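You operate a simulated robot arm through the tools that you are given. There is no shell and no other tool. Be economical: measure what you need, move in short steps, check, and stop when the job is done.

Carry out the task below with a simulated robot arm. There is one attempt and no reset: what you move stays moved.

TASK
Push the banded carton to the lane end and add its route tag.
Fine: lift the red stop bar and drop it again; the route is on the packing card; the tag goes in the grey tray there. Where these are worked on the way, their far stop is far enough and under half their travel is too little: red stop bar.

The check looks at the end state, three seconds after you hand in, the way a careful person would. Anything else that was tipped, shoved, dropped, spilled or broken makes it a failure.

THE ROBOT
A 6-joint arm with a two-finger parallel gripper on a trunk, on a base that drives. Base frame: it is fixed to the floor where the robot stands at the start and does not move with it; the origin is under the middle of the robot, x ahead of it, y to its left, z up. Lengths are in mm, angles in rad, forces in N, time in s.
With the tool pointing down near the work surface it reaches from about 100 to 680 mm from the robot's upright axis, wherever it stands. Its first joint turns from -2.007 to 2.007 rad. Places, roughly: band knob [500, -100, 900]; grey tray at the lane end [1000, -300, 900]; mains rocker of the banding machine [500, 0, 900]; red stop bar [800, -100, 900]. Payload 3.43 kg.
The TCP is the grasp point between the finger pads, 34 mm short of the fingertips. In the tool frame z runs along the fingers and y along their closing line. Largest opening 128 mm; finger width 24, thickness 12; the body of the gripper, 48 by 130 mm, starts 96 mm behind the TCP.
Orientation is told as [roll, pitch, yaw] about the base's x, y, z axes, in that order, counted from this pose: with the fingers straight down and closing along the base's y, the tool's x points along the base's -x, its y along +y and its z along -z.

THE INTERFACE
- The arm moves only by the tool drive_tool. Its argument "rows" is a list that holds one entry, the list of rows, each a list of 7 numbers: the finger opening in mm, from 0 to 128, then the shift along the tool's x, y, z in mm, then the turn, a rotation vector about the tool's x, y, z in rad. In form: [[[hand, tx, ty, tz, ax, ay, az], ...]]. A call has 1 to 12 rows; each row is the pose to reach, as a shift and turn from the pose commanded when the call began, along the tool's axes at that moment. Each row takes 0.2 s and may step no farther than 50 mm and 0.15 rad from the row before; otherwise, or with a gripper value out of range, the whole call is refused. Where a pose cannot be reached the arm comes as near as it can. A force on the tool above 90 N (or 10 N above the force at the start of the call, whichever is more), or a blocked arm, ends the call early, and 0.2 s more pass. Each finger travels about 108 mm/s and halts on what it meets, pressing with about 43 N; the grip force reading is that of the motor and also rises with nothing between the fingers. The clock runs only during rows and for 0.2 s after the last one: add rows that repeat a pose to give the fingers time. It gives the time, the measured TCP pose, the force on the tool (base axes), the opening and the grip force at its end, in the units of the frame above (readings bear some noise), with the torque about the TCP (base axes, N m) and any sound that the robot's microphone picked up.
- Cameras (640 x 400 px; columns grow to the right, rows downward): "scene" is now at [11, 204.8, 1446.2]; the picture's right is [0.06, -1.00, 0.00], its down [-0.24, -0.01, -0.97] and it looks along [0.97, 0.06, -0.24] (base axes); focal length 216 px, centre (320, 200). "wrist" rides on the gripper at [76, -11, -160] in the tool frame; the picture's right is [0.15, 0.99, 0.00], its down [-0.88, 0.13, -0.46] and it looks along [-0.45, 0.07, 0.89] (tool axes); focal length 234 px, centre (320, 200).
- capture(camera): a new picture of that camera. It takes no simulated time.
- lift_body(by): slides the trunk up (or, below 0, down) by that many mm; the arm and the scene camera ride with it, the base frame stays. It gives what a move gives, with no picture.
- base_move(legs): drives the robot by 1 to 6 legs, each [ahead, turn to the left] in mm and rad, along the robot's own axes; the way and the turn of a leg run together, so that a leg with both is an arc; at most 1500 mm and 3.142 rad a leg. The arm and the cameras ride along, it lands a little off, and it stops where it bumps. It gives what a move gives.
- turn_head(pan, tilt): turns the head with the scene camera to pan (to the left, within 1.798 rad either way) and tilt (down, from -0.506 to 1.204), counted from straight ahead of the robot. It gives what a move gives.
- measure_at(camera, pixels): for up to 12 pixels [column, row] of the newest picture of that camera ("zoom" is the newest enlarged one), the place [x, y, z] in the base frame of the surface seen there, good to about 2 mm. It takes no simulated time.
- enlarge(camera, box): a new picture of the part [left, top, right, bottom] of that camera's present view, enlarged. It takes no simulated time.
- finish_job(): hands the job in; it is judged then, once.

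Go step by step. Measure first, check grasps and placings, and put right what went wrong. The budget is 80 turns and 60 pictures, counting those below and the enlarged ones. Unless the task says otherwise, let go and move clear before handing in, and close with one line.

The tools are called as a command line: name --argument value ..., lists and objects as JSON in quotes. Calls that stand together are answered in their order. drive_tool: Moves the arm, as the interface text tells. Its arguments: {"type":"object","properties":{"rows":{"type":"array"}},"required":["rows"]} The other tools are called the same way: lift_body (by) slides the trunk up or down; base_move (legs) drives the base; turn_head (pan, tilt) turns the head that bears the scene camera; capture (camera) takes a picture; measure_at (camera, pixels) gives the place of the surface under pixels of a picture; enlarge (camera, box) takes an enlarged picture of a part of a camera's view; finish_job () hands the job in.

At the start:

```text
time: 0.0
ee_pos: [483.6, -52.7, 1537.3]
ee_rot: [0.0, -0.001, 0.001]
wrist_force: [-0.1, 0.2, 0.7]
wrist_torque: [0.0, 0.0, 0.0]
finger_gap: 128.1
grasp_force: 0.1
trunk travel left (down, up): [-681.0, 109.0]
robot x, y, heading: [1.8, 0.9, -0.003]
head pan, tilt: [0.063, 0.244]
```

scene: 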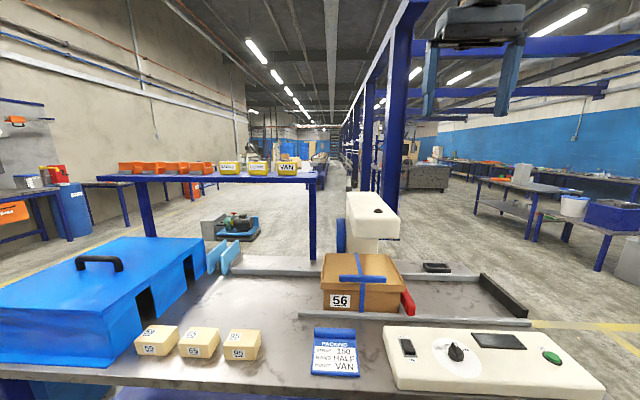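
wrist: 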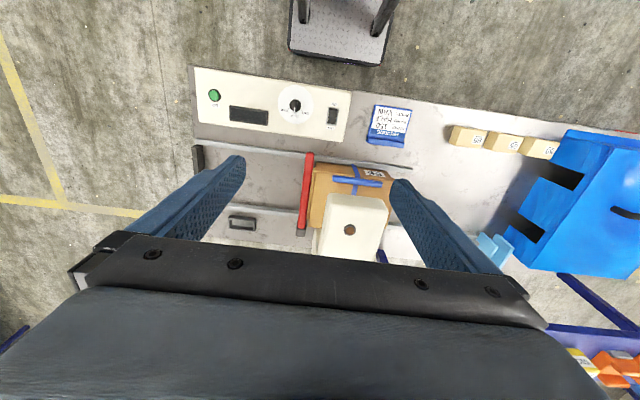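

The scene shows the carton with a blue band (label 56) at about (360,285), the red bar at (407,303), the packing card at (335,355) and yellow tag bins at (260,168). I'll read the card and bins and measure the main places.

enlarge --camera "scene" --box '[300, 320, 380, 380]'

enlarge --camera "scene" --box '[100, 140, 330, 220]'

enlarge --camera "scene" --box '[290, 180, 540, 340]'

measure_at --camera "scene" --pixels '[[345, 270], [325, 300], [385, 300], [408, 300], [403, 312], [435, 267], [500, 295], [420, 315], [287, 168], [258, 168], [230, 168], [420, 290]]'

```text
6.67 times, centred on (340, 350) of scene
```

zoom: 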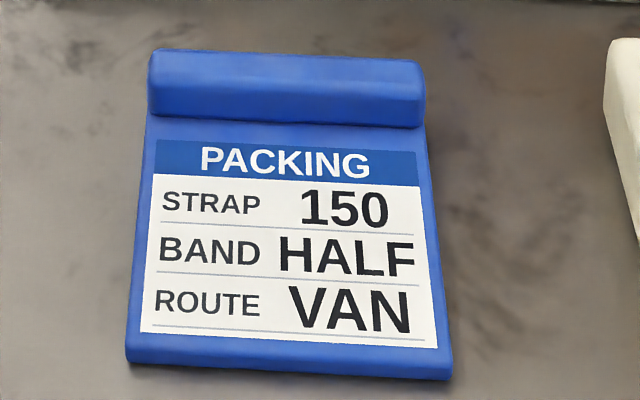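

```text
2.78 times, centred on (215, 180) of scene
```

zoom: 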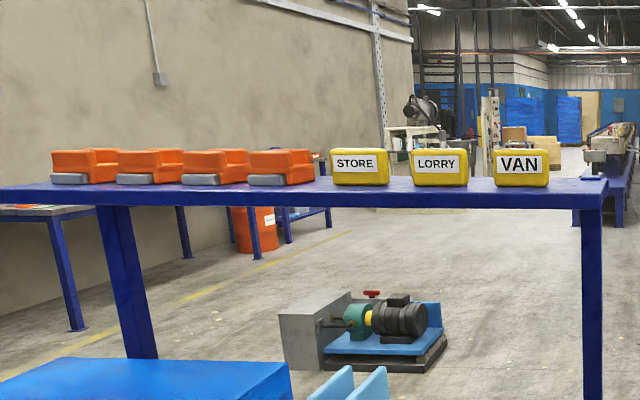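

```text
2.50 times, centred on (415, 260) of scene
```

zoom: 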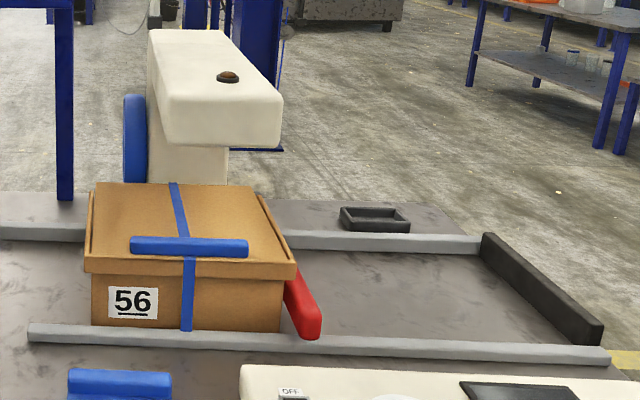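

```text
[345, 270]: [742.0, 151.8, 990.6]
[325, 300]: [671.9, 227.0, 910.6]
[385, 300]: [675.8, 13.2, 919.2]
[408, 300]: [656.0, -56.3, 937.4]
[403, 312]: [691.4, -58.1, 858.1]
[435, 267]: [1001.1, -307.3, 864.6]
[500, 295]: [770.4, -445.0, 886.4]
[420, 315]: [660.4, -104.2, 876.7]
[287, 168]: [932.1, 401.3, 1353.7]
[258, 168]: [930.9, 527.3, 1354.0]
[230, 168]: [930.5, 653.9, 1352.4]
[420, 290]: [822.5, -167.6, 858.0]
```

The route is VAN; the yellow VAN block sits on the shelf near (932,401,1354). Now I raise the trunk a bit to see the red bar, the tag and the tray from above.

lift_body --by 105

turn_head --pan -0.2 --tilt 0.5

capture --camera "scene"

enlarge --camera "wrist" --box '[180, 60, 440, 260]'

```text
time: 1.4
ee_pos: [482.0, -53.0, 1641.3]
ee_rot: [-0.001, -0.006, 0.0]
wrist_force: [0.1, 0.1, -0.7]
wrist_torque: [-0.01, 0.02, -0.02]
finger_gap: 127.9
grasp_force: 0.1
trunk travel left (down, up): [-786.0, 4.0]
robot x, y, heading: [-0.5, 2.9, -0.001]
head pan, tilt: [0.063, 0.244]
```

```text
time: 2.1
ee_pos: [481.7, -53.3, 1641.6]
ee_rot: [0.0, -0.005, 0.0]
wrist_force: [0.5, 0.3, -0.7]
wrist_torque: [0.0, 0.01, 0.03]
finger_gap: 128.4
grasp_force: 0.0
trunk travel left (down, up): [-786.0, 4.0]
robot x, y, heading: [-2.0, 2.7, 0.001]
head pan, tilt: [-0.201, 0.499]
```

```text
54 pictures are left
```

scene: 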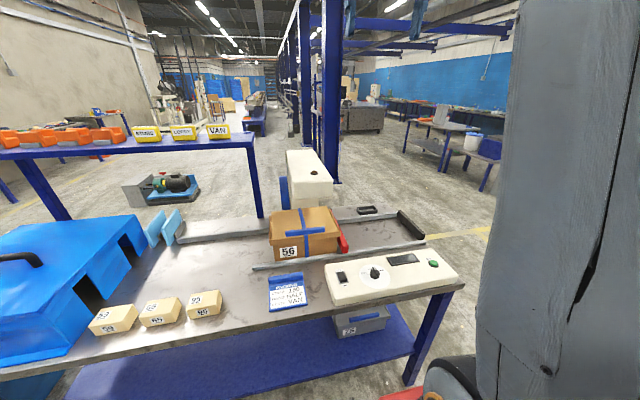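

```text
2.00 times, centred on (310, 160) of wrist
```

zoom: 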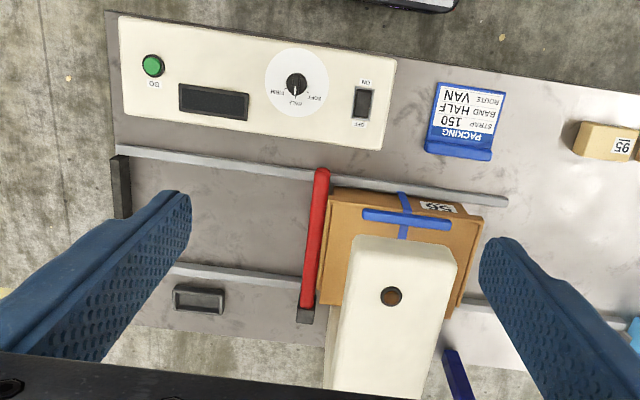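

The wrist view shows the red bar hinged in a grey block at its far end (zoom (305,312)), with its free end toward me (321,175). I measure bar, carton, rails, tray and machine.

measure_at --camera "zoom" --pixels '[[321, 175], [318, 210], [314, 250], [308, 295], [305, 313], [332, 195], [482, 220], [322, 295], [200, 285], [197, 301], [250, 165], [230, 275]]'

measure_at --camera "zoom" --pixels '[[345, 250], [440, 255], [340, 360], [391, 297], [122, 185], [365, 215], [445, 222], [406, 201], [403, 230], [500, 200], [460, 300], [200, 230]]'

enlarge --camera "scene" --box '[240, 140, 440, 280]'

enlarge --camera "scene" --box '[120, 110, 260, 190]'

```text
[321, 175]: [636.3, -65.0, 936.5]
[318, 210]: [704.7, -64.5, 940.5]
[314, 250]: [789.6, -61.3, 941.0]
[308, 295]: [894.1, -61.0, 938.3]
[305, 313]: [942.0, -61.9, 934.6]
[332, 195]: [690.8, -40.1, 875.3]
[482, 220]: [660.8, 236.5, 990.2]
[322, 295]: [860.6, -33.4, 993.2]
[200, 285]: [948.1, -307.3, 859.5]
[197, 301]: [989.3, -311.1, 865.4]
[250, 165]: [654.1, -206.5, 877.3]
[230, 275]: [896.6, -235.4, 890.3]
```

```text
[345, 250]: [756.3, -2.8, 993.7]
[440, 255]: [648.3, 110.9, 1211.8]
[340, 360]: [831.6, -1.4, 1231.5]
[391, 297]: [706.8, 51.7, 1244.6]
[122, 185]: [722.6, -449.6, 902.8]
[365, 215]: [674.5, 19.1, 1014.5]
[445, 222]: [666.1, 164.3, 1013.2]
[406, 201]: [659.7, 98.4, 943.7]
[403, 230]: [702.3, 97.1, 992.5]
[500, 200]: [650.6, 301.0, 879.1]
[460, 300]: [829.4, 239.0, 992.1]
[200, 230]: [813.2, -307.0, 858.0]
```

```text
2.86 times, centred on (340, 210) of scene
```

zoom: 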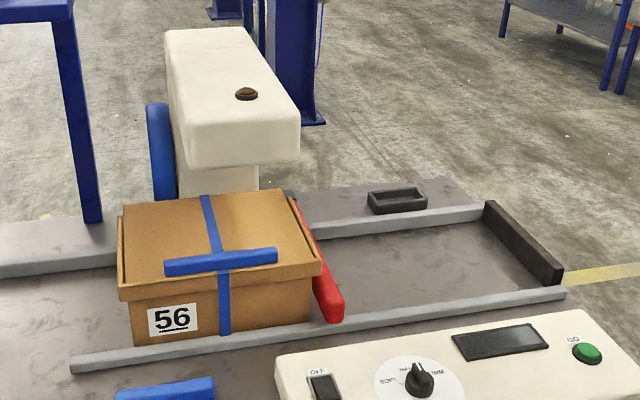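

```text
4.57 times, centred on (190, 150) of scene
```

zoom: 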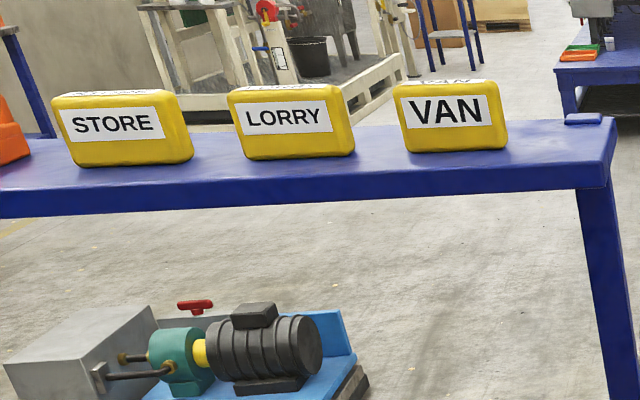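

I need the machine head underside, table edges, tag size, tray size and end stop face; measuring these.

measure_at --camera "scene" --pixels '[[310, 200], [325, 196], [300, 193], [465, 284], [440, 290], [250, 350], [402, 213], [422, 238], [410, 240], [395, 212], [358, 213], [378, 212]]'

measure_at --camera "zoom" --pixels '[[407, 95], [497, 88], [410, 150], [507, 145], [400, 84], [480, 81], [560, 140], [560, 170], [600, 150], [450, 130], [380, 140], [345, 90]]'

enlarge --camera "scene" --box '[340, 190, 440, 260]'

```text
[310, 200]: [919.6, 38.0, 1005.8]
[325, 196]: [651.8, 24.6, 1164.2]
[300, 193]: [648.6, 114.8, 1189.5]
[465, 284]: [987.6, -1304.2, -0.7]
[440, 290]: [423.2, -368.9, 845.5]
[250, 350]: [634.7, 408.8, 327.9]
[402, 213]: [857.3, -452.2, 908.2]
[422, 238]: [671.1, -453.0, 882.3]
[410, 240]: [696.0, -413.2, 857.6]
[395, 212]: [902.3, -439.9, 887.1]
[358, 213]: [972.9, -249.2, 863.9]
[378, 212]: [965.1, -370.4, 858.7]
```

```text
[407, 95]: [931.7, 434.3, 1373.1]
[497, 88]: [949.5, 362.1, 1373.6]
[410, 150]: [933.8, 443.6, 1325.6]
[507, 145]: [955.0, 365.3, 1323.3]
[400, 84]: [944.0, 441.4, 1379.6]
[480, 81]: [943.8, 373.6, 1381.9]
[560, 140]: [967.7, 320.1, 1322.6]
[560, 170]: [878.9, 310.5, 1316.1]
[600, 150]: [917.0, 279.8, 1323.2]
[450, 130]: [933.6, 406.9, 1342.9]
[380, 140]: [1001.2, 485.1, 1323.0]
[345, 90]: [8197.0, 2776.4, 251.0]
```

```text
5.71 times, centred on (390, 225) of scene
```

zoom: 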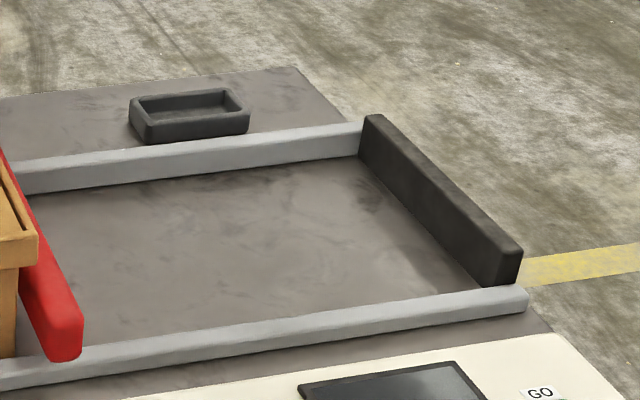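

Table right edge is y≈-475, front edge x≈420. I measure the tray precisely and look down at how close the robot base is to the table.

measure_at --camera "zoom" --pixels '[[133, 98], [237, 90], [248, 110], [148, 122], [145, 110], [228, 93], [232, 105], [155, 105], [305, 70], [345, 118], [190, 100], [365, 140]]'

turn_head --pan 0.0 --tilt 1.2

capture --camera "scene"

```text
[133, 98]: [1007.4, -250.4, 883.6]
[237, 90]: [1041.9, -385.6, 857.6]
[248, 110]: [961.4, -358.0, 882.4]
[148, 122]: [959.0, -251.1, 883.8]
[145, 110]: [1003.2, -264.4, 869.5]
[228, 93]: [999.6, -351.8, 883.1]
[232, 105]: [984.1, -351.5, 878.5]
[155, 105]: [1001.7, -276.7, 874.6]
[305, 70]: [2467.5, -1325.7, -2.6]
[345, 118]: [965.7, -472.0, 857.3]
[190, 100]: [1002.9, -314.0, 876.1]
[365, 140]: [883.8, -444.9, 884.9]
```

```text
time: 3.2
ee_pos: [481.2, -53.2, 1641.8]
ee_rot: [0.0, -0.004, 0.001]
wrist_force: [-0.7, -0.3, -0.2]
wrist_torque: [0.0, 0.01, 0.01]
finger_gap: 128.2
grasp_force: 0.0
trunk travel left (down, up): [-786.0, 4.0]
robot x, y, heading: [-0.0, 4.9, 0.004]
head pan, tilt: [0.0, 1.201]
```

```text
49 pictures are left
```

scene: 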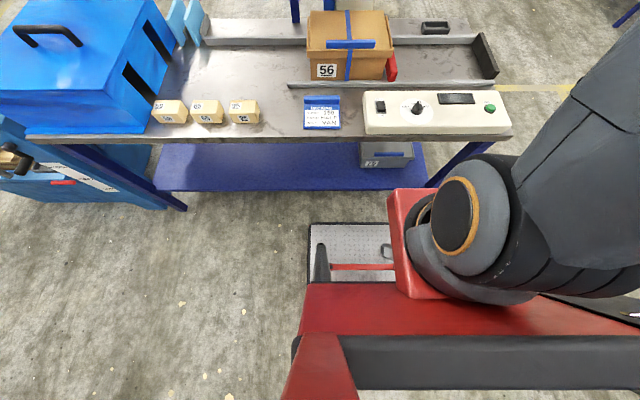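

Checking base front extent and table edge from this view.

measure_at --camera "scene" --pixels '[[350, 226], [312, 228], [312, 280], [395, 226], [300, 133], [300, 150], [185, 207], [430, 185], [470, 210], [60, 205], [160, 100], [505, 190]]'

turn_head --pan -1.0 --tilt 0.6

capture --camera "scene"

```text
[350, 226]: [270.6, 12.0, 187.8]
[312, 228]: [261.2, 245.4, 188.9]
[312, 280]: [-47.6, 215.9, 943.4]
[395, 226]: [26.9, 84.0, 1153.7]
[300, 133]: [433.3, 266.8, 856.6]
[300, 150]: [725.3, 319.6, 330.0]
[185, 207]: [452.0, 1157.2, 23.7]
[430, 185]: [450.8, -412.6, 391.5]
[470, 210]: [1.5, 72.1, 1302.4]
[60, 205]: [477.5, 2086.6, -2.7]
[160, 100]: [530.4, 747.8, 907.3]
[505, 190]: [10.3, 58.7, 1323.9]
```

```text
time: 4.5
ee_pos: [481.1, -51.2, 1641.4]
ee_rot: [-0.001, -0.005, 0.001]
wrist_force: [-0.2, 0.3, 0.2]
wrist_torque: [0.01, 0.0, 0.02]
finger_gap: 128.1
grasp_force: 0.1
trunk travel left (down, up): [-786.0, 4.0]
robot x, y, heading: [1.6, 1.7, 0.002]
head pan, tilt: [-1.0, 0.6]
```

```text
48 pictures are left
```

scene: 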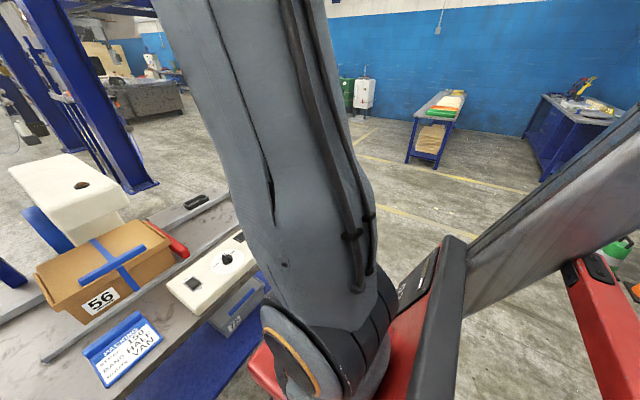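

The base front ends at x≈270 and is only ~190 mm tall, so it can slip beneath the table's lower shelf (≈330). I drive 230 mm ahead, then recheck.

base_move --legs '[[120, 0], [110, 0]]'

turn_head --pan 0.2 --tilt 0.5

capture --camera "scene"

capture --camera "wrist"

```text
time: 6.5
ee_pos: [706.2, -49.5, 1642.2]
ee_rot: [-0.001, -0.004, 0.006]
wrist_force: [-0.5, 0.7, 0.1]
wrist_torque: [0.01, 0.02, -0.02]
finger_gap: 127.8
grasp_force: 0.1
trunk travel left (down, up): [-786.0, 4.0]
robot x, y, heading: [223.3, 0.8, 0.004]
head pan, tilt: [-1.0, 0.6]
```

```text
time: 7.9
ee_pos: [704.0, -49.3, 1640.0]
ee_rot: [0.0, -0.006, 0.005]
wrist_force: [-0.5, -0.1, -0.2]
wrist_torque: [0.01, 0.0, 0.03]
finger_gap: 128.2
grasp_force: 0.1
trunk travel left (down, up): [-786.0, 4.0]
robot x, y, heading: [222.9, 5.9, 0.005]
head pan, tilt: [0.201, 0.499]
```

```text
47 pictures are left
```

scene: 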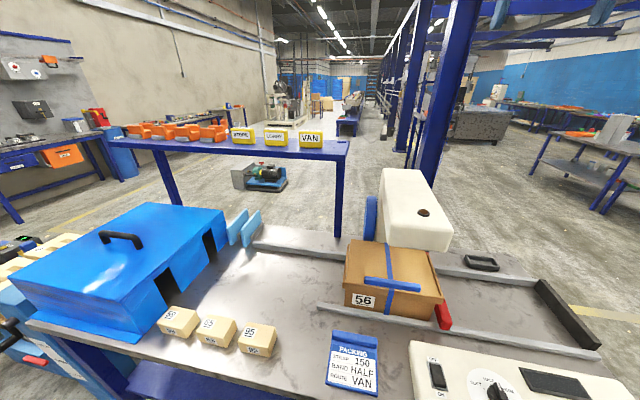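

```text
46 pictures are left
```

wrist: 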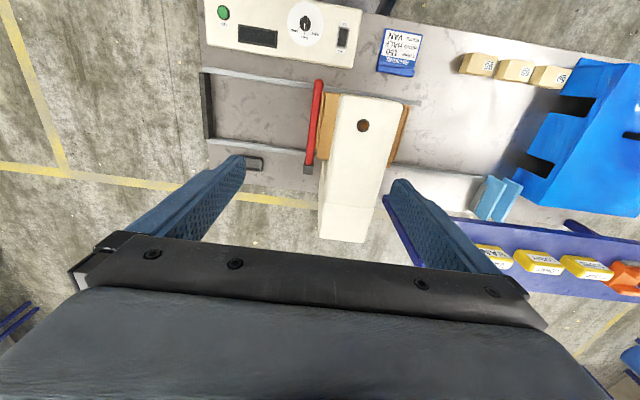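

Clear. Now I turn the tool to point forward and down (about 30° below horizontal) and bring it in front of and above the VAN tag.

drive_tool --rows '[[[128, -4.7, 37.7, 13.3, 0, -0.0875, 0], [128, -9.3, 75.3, 26.7, 0, -0.175, 0], [128, -14, 113, 40, 0, -0.2625, 0], [128, -18.7, 150.7, 53.3, 0, -0.35, 0], [128, -23.3, 188.3, 66.7, 0, -0.4375, 0], [128, -28, 226, 80, 0, -0.525, 0], [128, -32.7, 263.7, 93.3, 0, -0.6125, 0], [128, -37.3, 301.3, 106.7, 0, -0.7, 0], [128, -42, 339, 120, 0, -0.7875, 0], [128, -46.7, 376.7, 133.3, 0, -0.875, 0], [128, -51.3, 414.3, 146.7, 0, -0.9625, 0], [128, -56, 452, 160, 0, -1.05, 0]]]'

capture --camera "wrist"

enlarge --camera "scene" --box '[200, 80, 400, 205]'

```text
time: 10.5
ee_pos: [756.8, 400.5, 1479.8]
ee_rot: [-0.001, -1.057, 0.007]
wrist_force: [-0.2, 1.1, 0.2]
wrist_torque: [0.02, -0.01, 0.02]
finger_gap: 127.9
grasp_force: 0.0
trunk travel left (down, up): [-786.0, 4.0]
robot x, y, heading: [223.6, 0.9, 0.004]
head pan, tilt: [0.201, 0.499]
```

```text
45 pictures are left
```

wrist: 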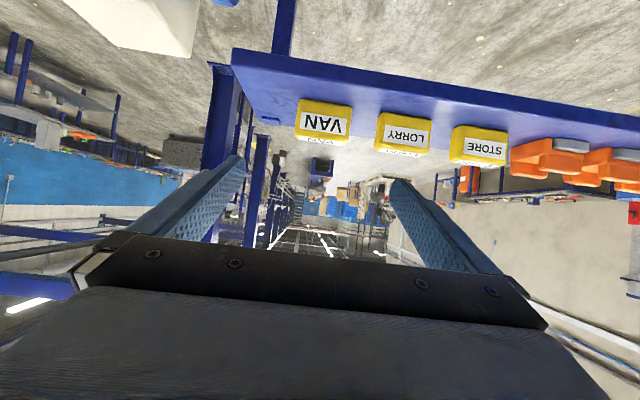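

```text
3.20 times, centred on (300, 142) of scene
```

zoom: 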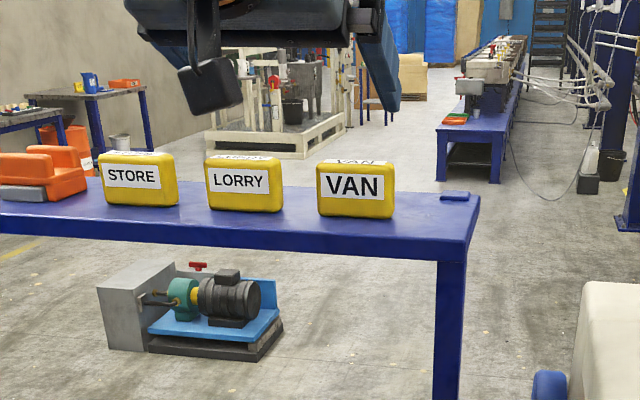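

Measuring the VAN tag's sides, top and the neighbour's edge.

measure_at --camera "zoom" --pixels '[[319, 190], [392, 195], [320, 164], [390, 163], [355, 159], [355, 166], [355, 205], [281, 195], [340, 160], [370, 160], [355, 215], [210, 190]]'

measure_at --camera "wrist" --pixels '[[300, 120], [350, 120], [325, 101], [380, 135], [318, 141], [340, 144], [351, 110], [297, 130]]'

```text
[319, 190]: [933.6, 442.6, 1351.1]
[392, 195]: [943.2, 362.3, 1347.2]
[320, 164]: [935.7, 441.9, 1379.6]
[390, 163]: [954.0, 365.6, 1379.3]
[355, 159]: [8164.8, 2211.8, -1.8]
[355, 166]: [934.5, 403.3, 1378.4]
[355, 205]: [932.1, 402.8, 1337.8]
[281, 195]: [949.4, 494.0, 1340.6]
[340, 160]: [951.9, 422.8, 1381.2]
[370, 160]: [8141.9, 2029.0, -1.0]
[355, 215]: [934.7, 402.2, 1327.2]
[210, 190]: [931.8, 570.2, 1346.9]
```

```text
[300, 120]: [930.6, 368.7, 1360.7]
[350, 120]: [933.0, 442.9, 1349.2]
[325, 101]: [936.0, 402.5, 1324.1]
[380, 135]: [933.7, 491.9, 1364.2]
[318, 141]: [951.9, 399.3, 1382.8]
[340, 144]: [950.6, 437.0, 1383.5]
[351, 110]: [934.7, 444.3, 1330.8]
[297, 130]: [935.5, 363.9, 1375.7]
```

Tag spans y 362–443, z 1323–1382, x from 932. I advance straight along the tool axis with the fingers open to straddle it near its top.

drive_tool --rows '[[[128, 6, 1, 40, 0, 0, 0], [128, 7, 1, 80, 0, 0, 0], [128, 7, 1, 120, 0, 0, 0], [128, 7, 1, 160, 0, 0, 0], [128, 7, 1, 190, 0, 0, 0], [128, 7, 1, 208, 0, 0, 0], [128, 7, 1, 208, 0, 0, 0]]]'

capture --camera "wrist"

enlarge --camera "scene" --box '[220, 90, 380, 190]'

```text
time: 12.1
ee_pos: [937.1, 401.9, 1371.2]
ee_rot: [-0.003, -1.057, 0.005]
wrist_force: [0.8, 1.0, -1.1]
wrist_torque: [0.02, -0.01, 0.0]
finger_gap: 128.1
grasp_force: 0.0
trunk travel left (down, up): [-786.0, 4.0]
robot x, y, heading: [227.4, 2.0, 0.005]
head pan, tilt: [0.201, 0.499]
```

```text
43 pictures are left
```

wrist: 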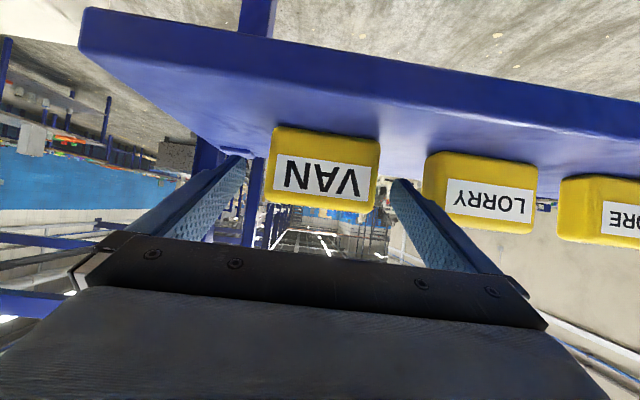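

```text
4.00 times, centred on (300, 140) of scene
```

zoom: 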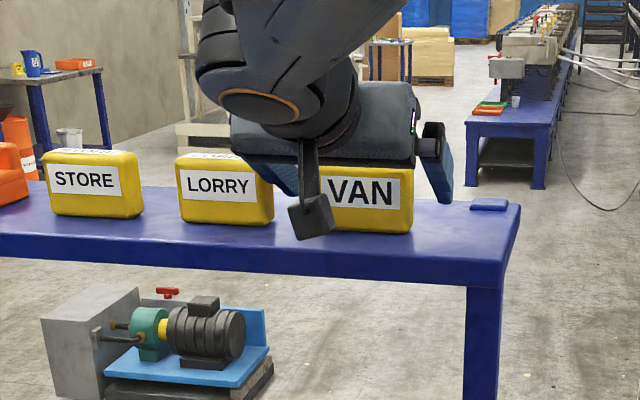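

The tag sits between the fingers, clear of LORRY. Closing.

drive_tool --rows '[[[100, 0, 0, 0, 0, 0, 0], [70, 0, 0, 0, 0, 0, 0], [70, 0, 0, 0, 0, 0, 0], [70, 0, 0, 0, 0, 0, 0]]]'

capture --camera "wrist"

```text
time: 13.1
ee_pos: [936.8, 404.4, 1372.3]
ee_rot: [-0.003, -1.054, 0.006]
wrist_force: [-0.6, 0.9, 1.6]
wrist_torque: [-0.02, 0.01, 0.0]
finger_gap: 84.2
grasp_force: 43.2
trunk travel left (down, up): [-786.0, 4.0]
robot x, y, heading: [223.0, 4.5, 0.008]
head pan, tilt: [0.201, 0.499]
```

```text
41 pictures are left
```

wrist: 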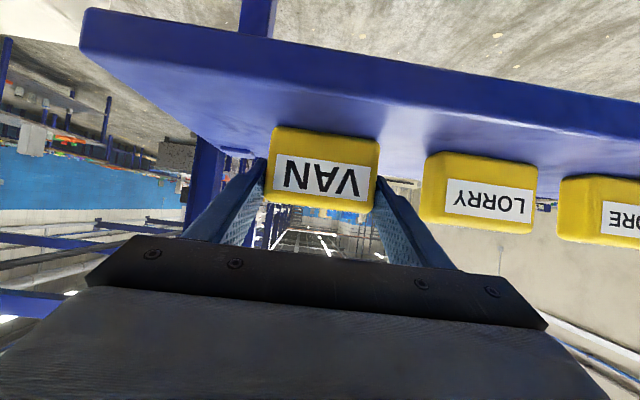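

Gripped (84 mm, 43 N). Lift it clear and start traversing toward the tray side, high above the machine.

drive_tool --rows '[[[70, -35, 0, -20, 0, 0, 0], [70, -70, 0, -40, 0, 0, 0], [70, -80, -45, -60, 0, 0, 0], [70, -80, -94, -60, 0, 0, 0], [70, -80, -143, -60, 0, 0, 0], [70, -80, -192, -60, 0, 0, 0], [70, -80, -241, -60, 0, 0, 0], [70, -80, -290, -60, 0, 0, 0], [70, -80, -339, -60, 0, 0, 0], [70, -80, -388, -60, 0, 0, 0], [70, -80, -437, -60, 0, 0, 0], [70, -80, -480, -60, 0, 0, 0]]]'

drive_tool --rows '[[[70, 0, -45, 0, 0, 0, 0], [70, 0, -94, 0, 0, 0, 0], [70, 0, -143, 0, 0, 0, 0], [70, 0, -192, 0, 0, 0, 0], [70, 0, -225, 0, 0, 0, 0], [70, 0, -225, 0, 0, 0, 0]]]'

turn_head --pan -0.3 --tilt 0.5

capture --camera "scene"

capture --camera "wrist"

```text
refused: row 3 steps farther than a row can; nothing moved
```

```text
time: 14.5
ee_pos: [939.7, 182.8, 1371.0]
ee_rot: [-0.002, -1.054, 0.005]
wrist_force: [-0.2, 0.0, 0.9]
wrist_torque: [0.04, 0.05, 0.01]
finger_gap: 84.0
grasp_force: 42.8
trunk travel left (down, up): [-786.0, 4.0]
robot x, y, heading: [224.2, 4.5, 0.004]
head pan, tilt: [0.201, 0.499]
```

```text
time: 15.4
ee_pos: [938.3, 182.6, 1370.7]
ee_rot: [-0.001, -1.056, 0.008]
wrist_force: [-0.1, -0.5, 0.1]
wrist_torque: [0.02, 0.0, 0.01]
finger_gap: 84.4
grasp_force: 43.0
trunk travel left (down, up): [-786.0, 4.0]
robot x, y, heading: [222.9, 6.1, 0.004]
head pan, tilt: [-0.3, 0.499]
```

```text
40 pictures are left
```

scene: 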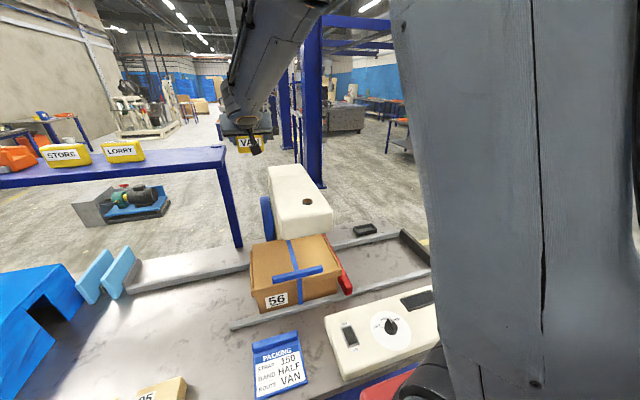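

```text
39 pictures are left
```

wrist: 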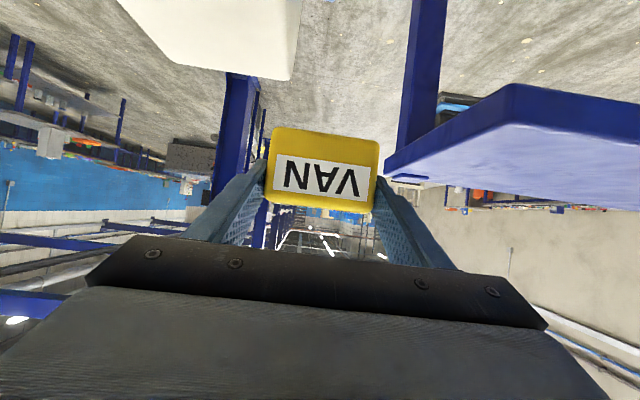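

The first call was refused, so the tag slid sideways off the shelf without the lift – my mistake in chaining. It's still held; I check the shelf end where a small blue piece was.

enlarge --camera "scene" --box '[40, 110, 260, 250]'

enlarge --camera "wrist" --box '[370, 60, 640, 230]'

```text
2.86 times, centred on (150, 180) of scene
```

zoom: 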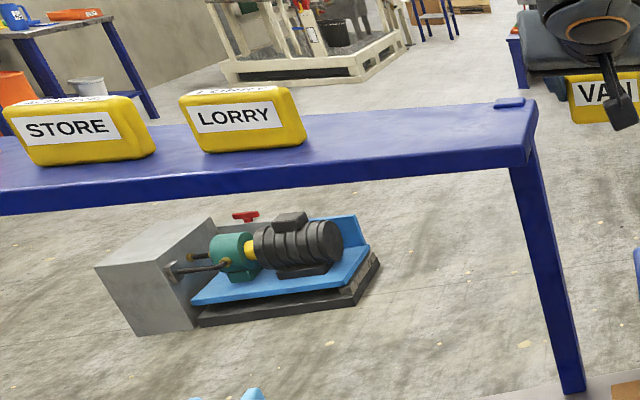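

```text
2.35 times, centred on (505, 145) of wrist
```

zoom: 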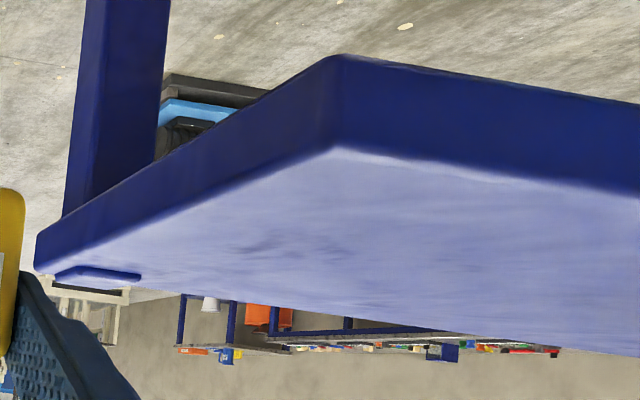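

The leg cap is still in place and nothing else was touched. Continue: lift and traverse to y≈-305.

drive_tool --rows '[[[70, -20, -35, -10, 0, 0, 0], [70, -35, -75, -20, 0, 0, 0], [70, -35, -120, -20, 0, 0, 0], [70, -35, -165, -20, 0, 0, 0], [70, -35, -210, -20, 0, 0, 0], [70, -35, -255, -20, 0, 0, 0], [70, -35, -300, -20, 0, 0, 0], [70, -35, -345, -20, 0, 0, 0], [70, -35, -390, -20, 0, 0, 0], [70, -35, -435, -20, 0, 0, 0], [70, -35, -470, -20, 0, 0, 0], [70, -35, -487, -20, 0, 0, 0]]]'

capture --camera "wrist"

capture --camera "scene"

```text
time: 18.0
ee_pos: [941.1, -306.9, 1415.3]
ee_rot: [-0.003, -1.056, 0.008]
wrist_force: [0.2, 0.3, 0.0]
wrist_torque: [0.01, 0.0, 0.0]
finger_gap: 69.8
grasp_force: 0.1
trunk travel left (down, up): [-786.0, 4.0]
robot x, y, heading: [223.3, 2.0, 0.002]
head pan, tilt: [-0.3, 0.499]
```

```text
36 pictures are left
```

wrist: 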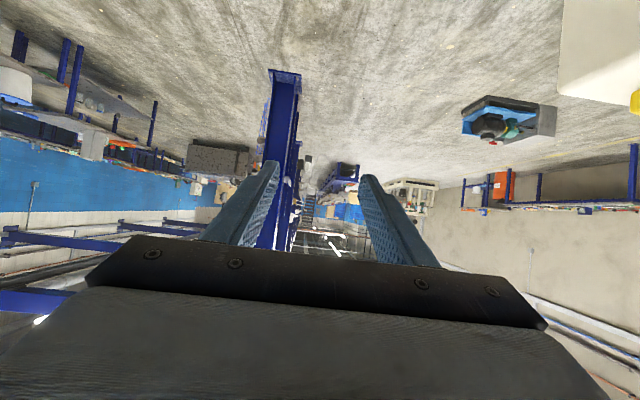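

```text
35 pictures are left
```

scene: 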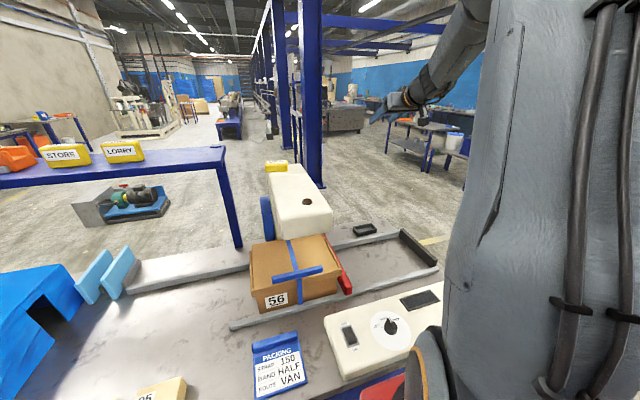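

The tag slipped from the grip and now lies on the machine head (yellow at scene (277,165)). I look at it closely.

enlarge --camera "scene" --box '[240, 140, 350, 220]'

measure_at --camera "zoom" --pixels '[[155, 130], [160, 170], [275, 130], [270, 170], [215, 128], [215, 150], [215, 135], [215, 170], [250, 180], [180, 180], [285, 155], [200, 115]]'

```text
5.00 times, centred on (295, 180) of scene
```

zoom: 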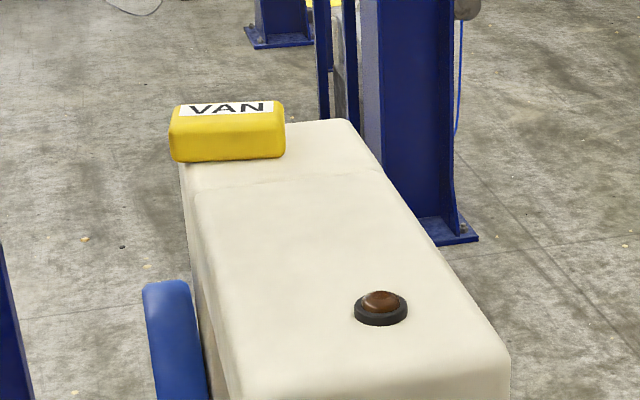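

```text
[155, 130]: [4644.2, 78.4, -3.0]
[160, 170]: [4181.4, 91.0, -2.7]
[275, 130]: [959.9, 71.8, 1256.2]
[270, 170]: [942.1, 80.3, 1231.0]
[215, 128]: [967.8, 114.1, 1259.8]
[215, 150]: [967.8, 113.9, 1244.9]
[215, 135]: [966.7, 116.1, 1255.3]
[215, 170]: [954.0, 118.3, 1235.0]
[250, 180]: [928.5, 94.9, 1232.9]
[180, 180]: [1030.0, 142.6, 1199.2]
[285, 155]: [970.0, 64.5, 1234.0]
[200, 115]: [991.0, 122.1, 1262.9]
```

The tag lies flat, face up, on the machine head around (995,106,1263) – stable. I had gripped it on its rounded corner. I'll go back above it with a steeper tool to regrip it.

drive_tool --rows '[[[128, 0, 34, 0, 0, 0.054, 0], [128, 0, 69, 0, 0, 0.108, 0], [128, 0, 103, 0, 0, 0.162, 0], [128, 0, 138, 0, 0, 0.216, 0], [128, 0, 172, 0, 0, 0.27, 0], [128, 0, 207, 0, 0, 0.324, 0], [128, 0, 241, 0, 0, 0.378, 0], [128, 0, 275, 0, 0, 0.432, 0], [128, 0, 310, 0, 0, 0.486, 0], [128, 0, 344, 0, 0, 0.54, 0], [128, 0, 379, 0, 0, 0.6, 0], [128, 0, 413, 0, 0, 0.65, 0]]]'

capture --camera "wrist"

```text
time: 20.6
ee_pos: [938.0, 106.5, 1412.4]
ee_rot: [0.0, -0.406, 0.004]
wrist_force: [0.1, -0.2, -0.2]
wrist_torque: [0.01, -0.05, 0.02]
finger_gap: 127.9
grasp_force: 0.0
trunk travel left (down, up): [-786.0, 4.0]
robot x, y, heading: [226.2, 3.9, 0.008]
head pan, tilt: [-0.3, 0.499]
```

```text
33 pictures are left
```

wrist: 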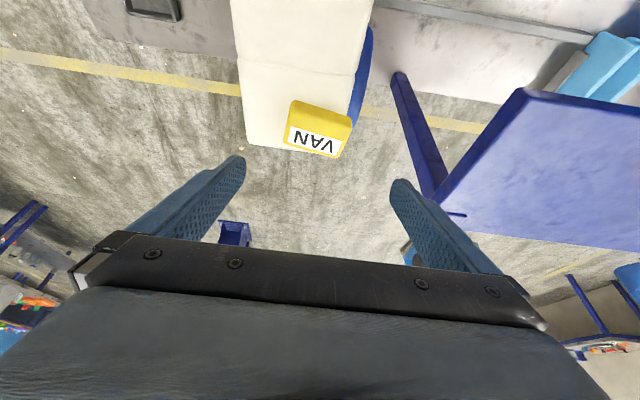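

enlarge --camera "wrist" --box '[230, 60, 400, 170]'

measure_at --camera "wrist" --pixels '[[293, 105], [350, 122], [287, 144], [338, 155], [320, 122], [317, 140], [290, 98], [345, 115], [305, 110], [300, 145], [346, 130], [300, 104]]'

```text
3.64 times, centred on (315, 115) of wrist
```

zoom: 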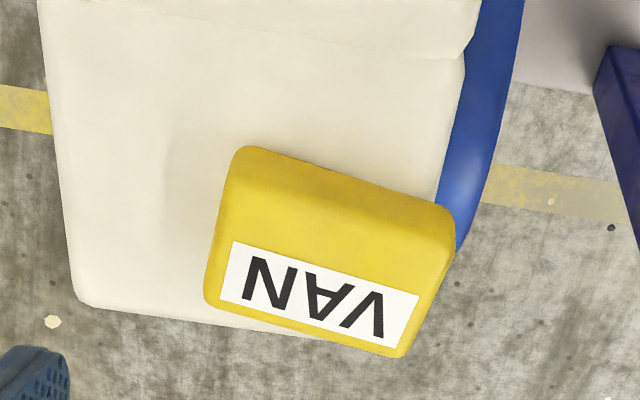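

```text
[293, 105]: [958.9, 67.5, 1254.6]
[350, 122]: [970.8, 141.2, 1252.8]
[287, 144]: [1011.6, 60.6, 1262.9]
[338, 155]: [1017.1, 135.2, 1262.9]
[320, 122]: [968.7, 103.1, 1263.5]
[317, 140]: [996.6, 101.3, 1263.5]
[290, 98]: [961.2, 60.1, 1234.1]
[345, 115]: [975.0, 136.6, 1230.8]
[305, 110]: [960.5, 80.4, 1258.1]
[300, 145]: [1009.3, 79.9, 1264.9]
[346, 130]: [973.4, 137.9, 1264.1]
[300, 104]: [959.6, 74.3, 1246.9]
```

The tag lies with center ≈(990,101), yawed about −0.13 rad. I align and descend with fingers straddling its 84 mm length, tips staying just above the head surface (1234).

drive_tool --rows '[[[128, 4, -1, 30, 0.026, 0, 0.06], [128, 8, -3, 60, 0.051, 0, 0.119], [128, 11, -5, 90, 0.051, 0, 0.119], [128, 13, -5, 115, 0.051, 0, 0.119], [128, 13, -5, 115, 0.051, 0, 0.119]]]'

capture --camera "wrist"

```text
time: 21.8
ee_pos: [971.0, 101.0, 1300.5]
ee_rot: [0.0, -0.404, -0.125]
wrist_force: [0.1, -0.4, 0.1]
wrist_torque: [-0.03, 0.0, 0.02]
finger_gap: 128.0
grasp_force: 0.1
trunk travel left (down, up): [-786.0, 4.0]
robot x, y, heading: [221.7, 1.1, 0.002]
head pan, tilt: [-0.3, 0.499]
```

```text
31 pictures are left
```

wrist: 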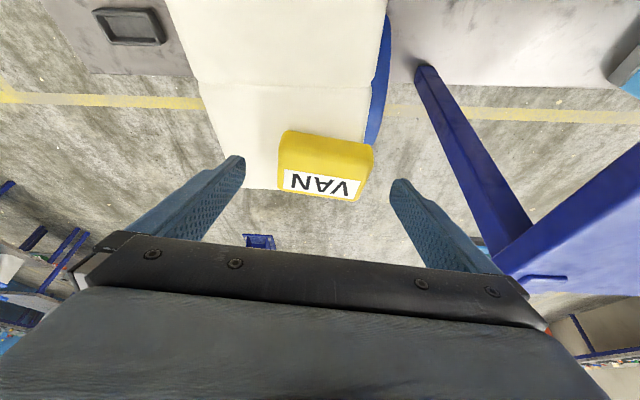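

Aligned. Descend the last 28 mm and close.

drive_tool --rows '[[[128, 1, 0, 14, 0, 0, 0], [128, 1.5, 0, 28, 0, 0, 0], [128, 1.5, 0, 28, 0, 0, 0], [105, 1.5, 0, 28, 0, 0, 0], [85, 1.5, 0, 28, 0, 0, 0], [65, 1.5, 0, 28, 0, 0, 0], [65, 1.5, 0, 28, 0, 0, 0]]]'

enlarge --camera "wrist" --box '[180, 80, 460, 270]'

enlarge --camera "scene" --box '[230, 110, 370, 210]'

```text
time: 23.4
ee_pos: [978.8, 100.6, 1275.4]
ee_rot: [-0.001, -0.403, -0.124]
wrist_force: [0.6, 0.6, -0.6]
wrist_torque: [-0.02, -0.02, -0.01]
finger_gap: 84.1
grasp_force: 42.9
trunk travel left (down, up): [-786.0, 4.0]
robot x, y, heading: [223.3, 4.6, 0.006]
head pan, tilt: [-0.3, 0.499]
```

```text
2.11 times, centred on (320, 175) of wrist
```

zoom: 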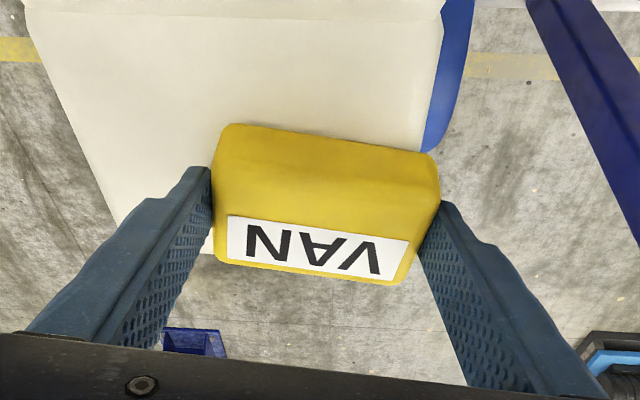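

```text
4.00 times, centred on (300, 160) of scene
```

zoom: 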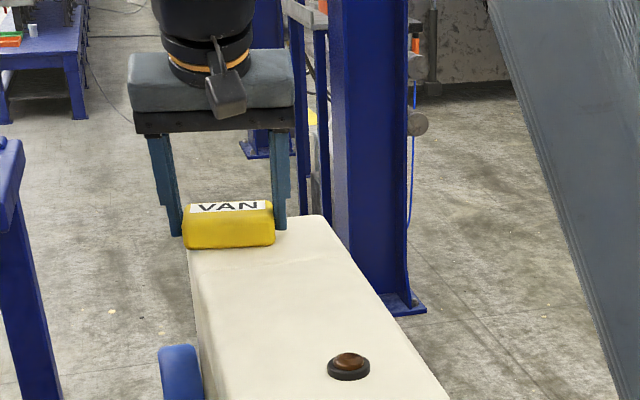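

Firm at 84 mm around the middle. Lift slowly and verify.

drive_tool --rows '[[[65, -4, 0, -9, 0, 0, 0], [65, -8, 0, -19, 0, 0, 0], [65, -16, 0, -37, 0, 0, 0], [65, -26, 0, -60, 0, 0, 0], [65, -36, 0, -83, 0, 0, 0], [65, -46, 0, -105, 0, 0, 0], [65, -58, 0, -130, 0, 0, 0], [65, -58, 0, -130, 0, 0, 0]]]'

enlarge --camera "wrist" --box '[180, 80, 460, 270]'

```text
time: 25.2
ee_pos: [982.2, 98.2, 1419.7]
ee_rot: [0.0, -0.404, -0.124]
wrist_force: [-0.1, 0.3, 0.5]
wrist_torque: [-0.01, 0.03, 0.03]
finger_gap: 83.9
grasp_force: 43.0
trunk travel left (down, up): [-786.0, 4.0]
robot x, y, heading: [222.7, 4.6, 0.005]
head pan, tilt: [-0.3, 0.499]
```

```text
2.11 times, centred on (320, 175) of wrist
```

zoom: 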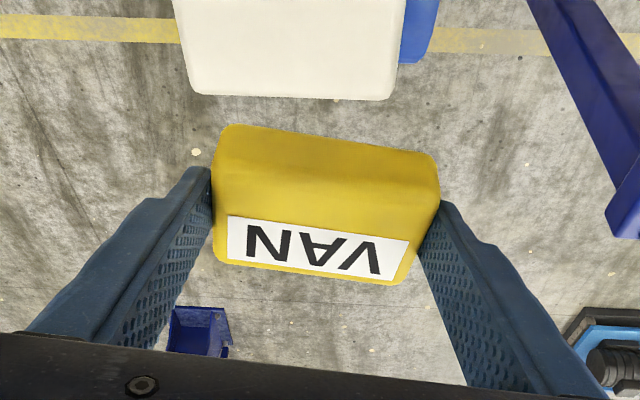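

Held steadily. I'll stand it upright on the free front of the shelf, then regrip it centrally with the placing pitch. First retreat and undo the yaw.

drive_tool --rows '[[[65, 16, 14, -14, -0.008, 0, -0.019], [65, 32, 28.5, -28, -0.016, 0, -0.038], [65, 48, 43, -42, -0.025, 0, -0.057], [65, 64, 57, -56.5, -0.033, 0, -0.076], [65, 80, 71, -70.5, -0.041, 0, -0.095], [65, 96, 85.6, -85, -0.049, 0, -0.114], [65, 96, 85.6, -85, -0.049, 0, -0.114]]]'

```text
time: 26.8
ee_pos: [871.2, 200.3, 1461.7]
ee_rot: [0.0, -0.405, -0.002]
wrist_force: [-0.5, 0.4, 0.6]
wrist_torque: [-0.03, 0.02, -0.04]
finger_gap: 83.8
grasp_force: 43.2
trunk travel left (down, up): [-786.0, 4.0]
robot x, y, heading: [221.8, 3.9, 0.006]
head pan, tilt: [-0.3, 0.499]
```

Now pitch the tool up while moving over to y≈395.

drive_tool --rows '[[[65, 2, 16, -1, 0, -0.122, 0], [65, 3, 32, -1, 0, -0.244, 0], [65, 5, 49, -2, 0, -0.366, 0], [65, 6, 65, -3, 0, -0.489, 0], [65, 8, 81, -3, 0, -0.611, 0], [65, 9, 97, -4, 0, -0.733, 0], [65, 11, 114, -5, 0, -0.855, 0], [65, 12, 130, -5, 0, -0.977, 0], [65, 14, 146, -6, 0, -1.1, 0], [65, 15, 162, -7, 0, -1.222, 0], [65, 17, 179, -7, 0, -1.344, 0], [65, 18, 195, -8, 0, -1.466, 0]]]'

turn_head --pan 0.3 --tilt 0.3

capture --camera "scene"

capture --camera "wrist"

```text
time: 29.4
ee_pos: [852.1, 394.7, 1460.4]
ee_rot: [3.141, -1.268, -3.141]
wrist_force: [-0.5, 0.3, -0.7]
wrist_torque: [-0.02, 0.05, 0.04]
finger_gap: 83.9
grasp_force: 43.0
trunk travel left (down, up): [-786.0, 4.0]
robot x, y, heading: [220.8, 3.0, 0.002]
head pan, tilt: [-0.3, 0.499]
```

```text
time: 30.4
ee_pos: [852.4, 393.6, 1459.7]
ee_rot: [-3.141, -1.271, 3.14]
wrist_force: [0.3, 0.0, -1.6]
wrist_torque: [0.01, 0.03, 0.04]
finger_gap: 84.0
grasp_force: 43.1
trunk travel left (down, up): [-786.0, 4.0]
robot x, y, heading: [223.3, -0.3, 0.005]
head pan, tilt: [0.3, 0.3]
```

```text
27 pictures are left
```

scene: 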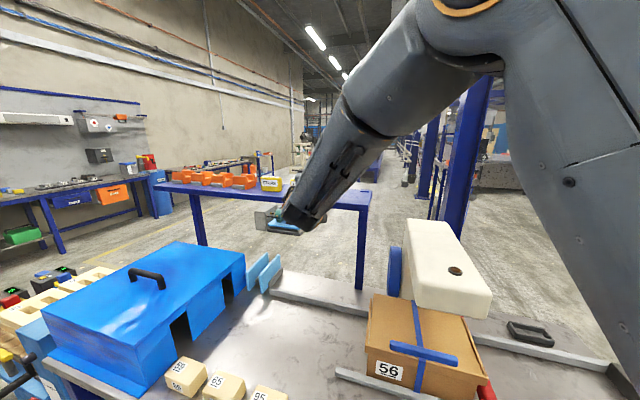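

```text
26 pictures are left
```

wrist: 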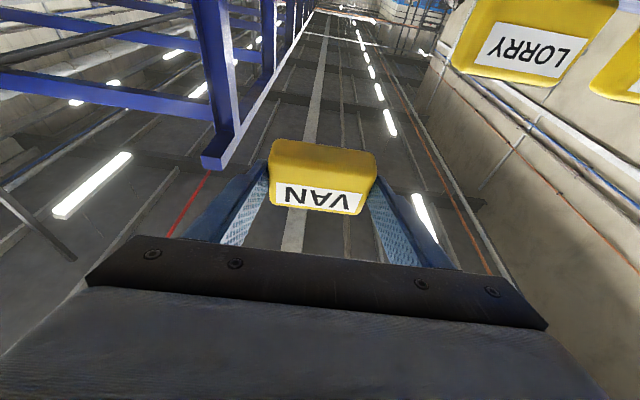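

Tag held, now upright. Advance to above the shelf front and lower until near contact.

drive_tool --rows '[[[65, 20, 0, 14, 0, 0, 0], [65, 45, 0, 22, 0, 0, 0], [65, 70, 0, 17, 0, 0, 0], [65, 90, 0, 11, 0, 0, 0], [65, 105, 0, 7, 0, 0, 0], [65, 113, 0, 5, 0, 0, 0], [65, 118, 0, 3.5, 0, 0, 0], [65, 118, 0, 3.5, 0, 0, 0]]]'

enlarge --camera "scene" --box '[230, 150, 390, 250]'

capture --camera "wrist"

```text
time: 32.2
ee_pos: [890.5, 394.8, 1348.6]
ee_rot: [-3.139, -1.271, 3.141]
wrist_force: [-0.9, -0.7, -0.6]
wrist_torque: [0.01, 0.01, -0.01]
finger_gap: 84.3
grasp_force: 43.7
trunk travel left (down, up): [-786.0, 4.0]
robot x, y, heading: [224.2, 2.6, 0.007]
head pan, tilt: [0.3, 0.3]
```

```text
4.00 times, centred on (310, 200) of scene
```

zoom: 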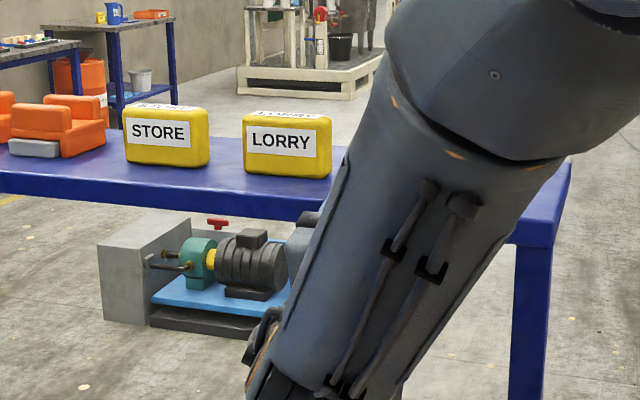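

```text
24 pictures are left
```

wrist: 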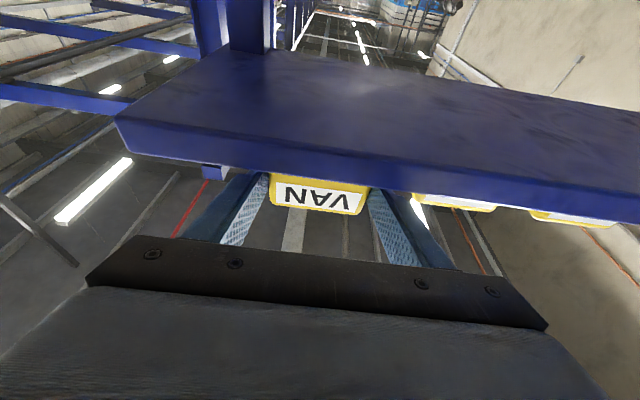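

No contact yet. Creep down 7 mm, watching the force.

drive_tool --rows '[[[65, 2, 0, -0.6, 0, 0, 0], [65, 3, 0, -1, 0, 0, 0], [65, 4, 0, -1.2, 0, 0, 0]]]'

```text
time: 33.0
ee_pos: [890.8, 393.9, 1347.8]
ee_rot: [3.136, -1.265, -3.136]
wrist_force: [6.1, 2.8, 18.7]
wrist_torque: [-0.48, -0.84, 0.3]
finger_gap: 83.8
grasp_force: 43.2
trunk travel left (down, up): [-786.0, 4.0]
robot x, y, heading: [220.6, 5.4, 0.004]
head pan, tilt: [0.3, 0.3]
```

Contact (≈19 N). Open and retreat along the tool axis.

drive_tool --rows '[[[95, 0, 0, 0, 0, 0, 0], [115, 0, 0, 0, 0, 0, 0], [128, 0, 0, 0, 0, 0, 0], [128, -1, 0, 0, 0, 0, 0], [128, -1, 0, -20, 0, 0, 0], [128, -1, 0, -50, 0, 0, 0], [128, -1, 0, -90, 0, 0, 0], [128, -1, 0, -130, 0, 0, 0], [128, -1, 0, -140, 0, 0, 0]]]'

capture --camera "wrist"

```text
time: 35.0
ee_pos: [756.5, 395.5, 1300.6]
ee_rot: [-3.138, -1.269, 3.139]
wrist_force: [0.2, -0.5, -0.5]
wrist_torque: [-0.02, 0.01, 0.0]
finger_gap: 128.1
grasp_force: 0.1
trunk travel left (down, up): [-786.0, 4.0]
robot x, y, heading: [222.8, 2.9, 0.005]
head pan, tilt: [0.3, 0.3]
```

```text
23 pictures are left
```

wrist: 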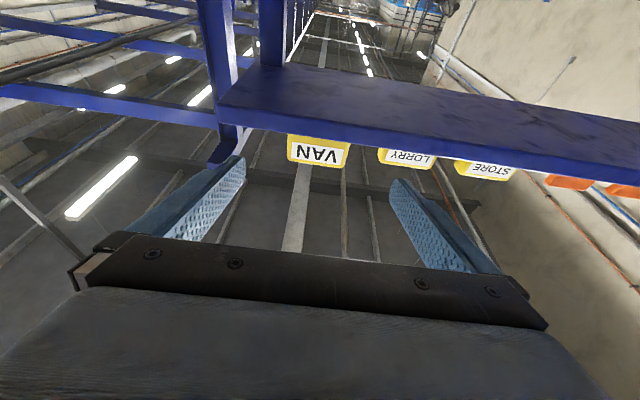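

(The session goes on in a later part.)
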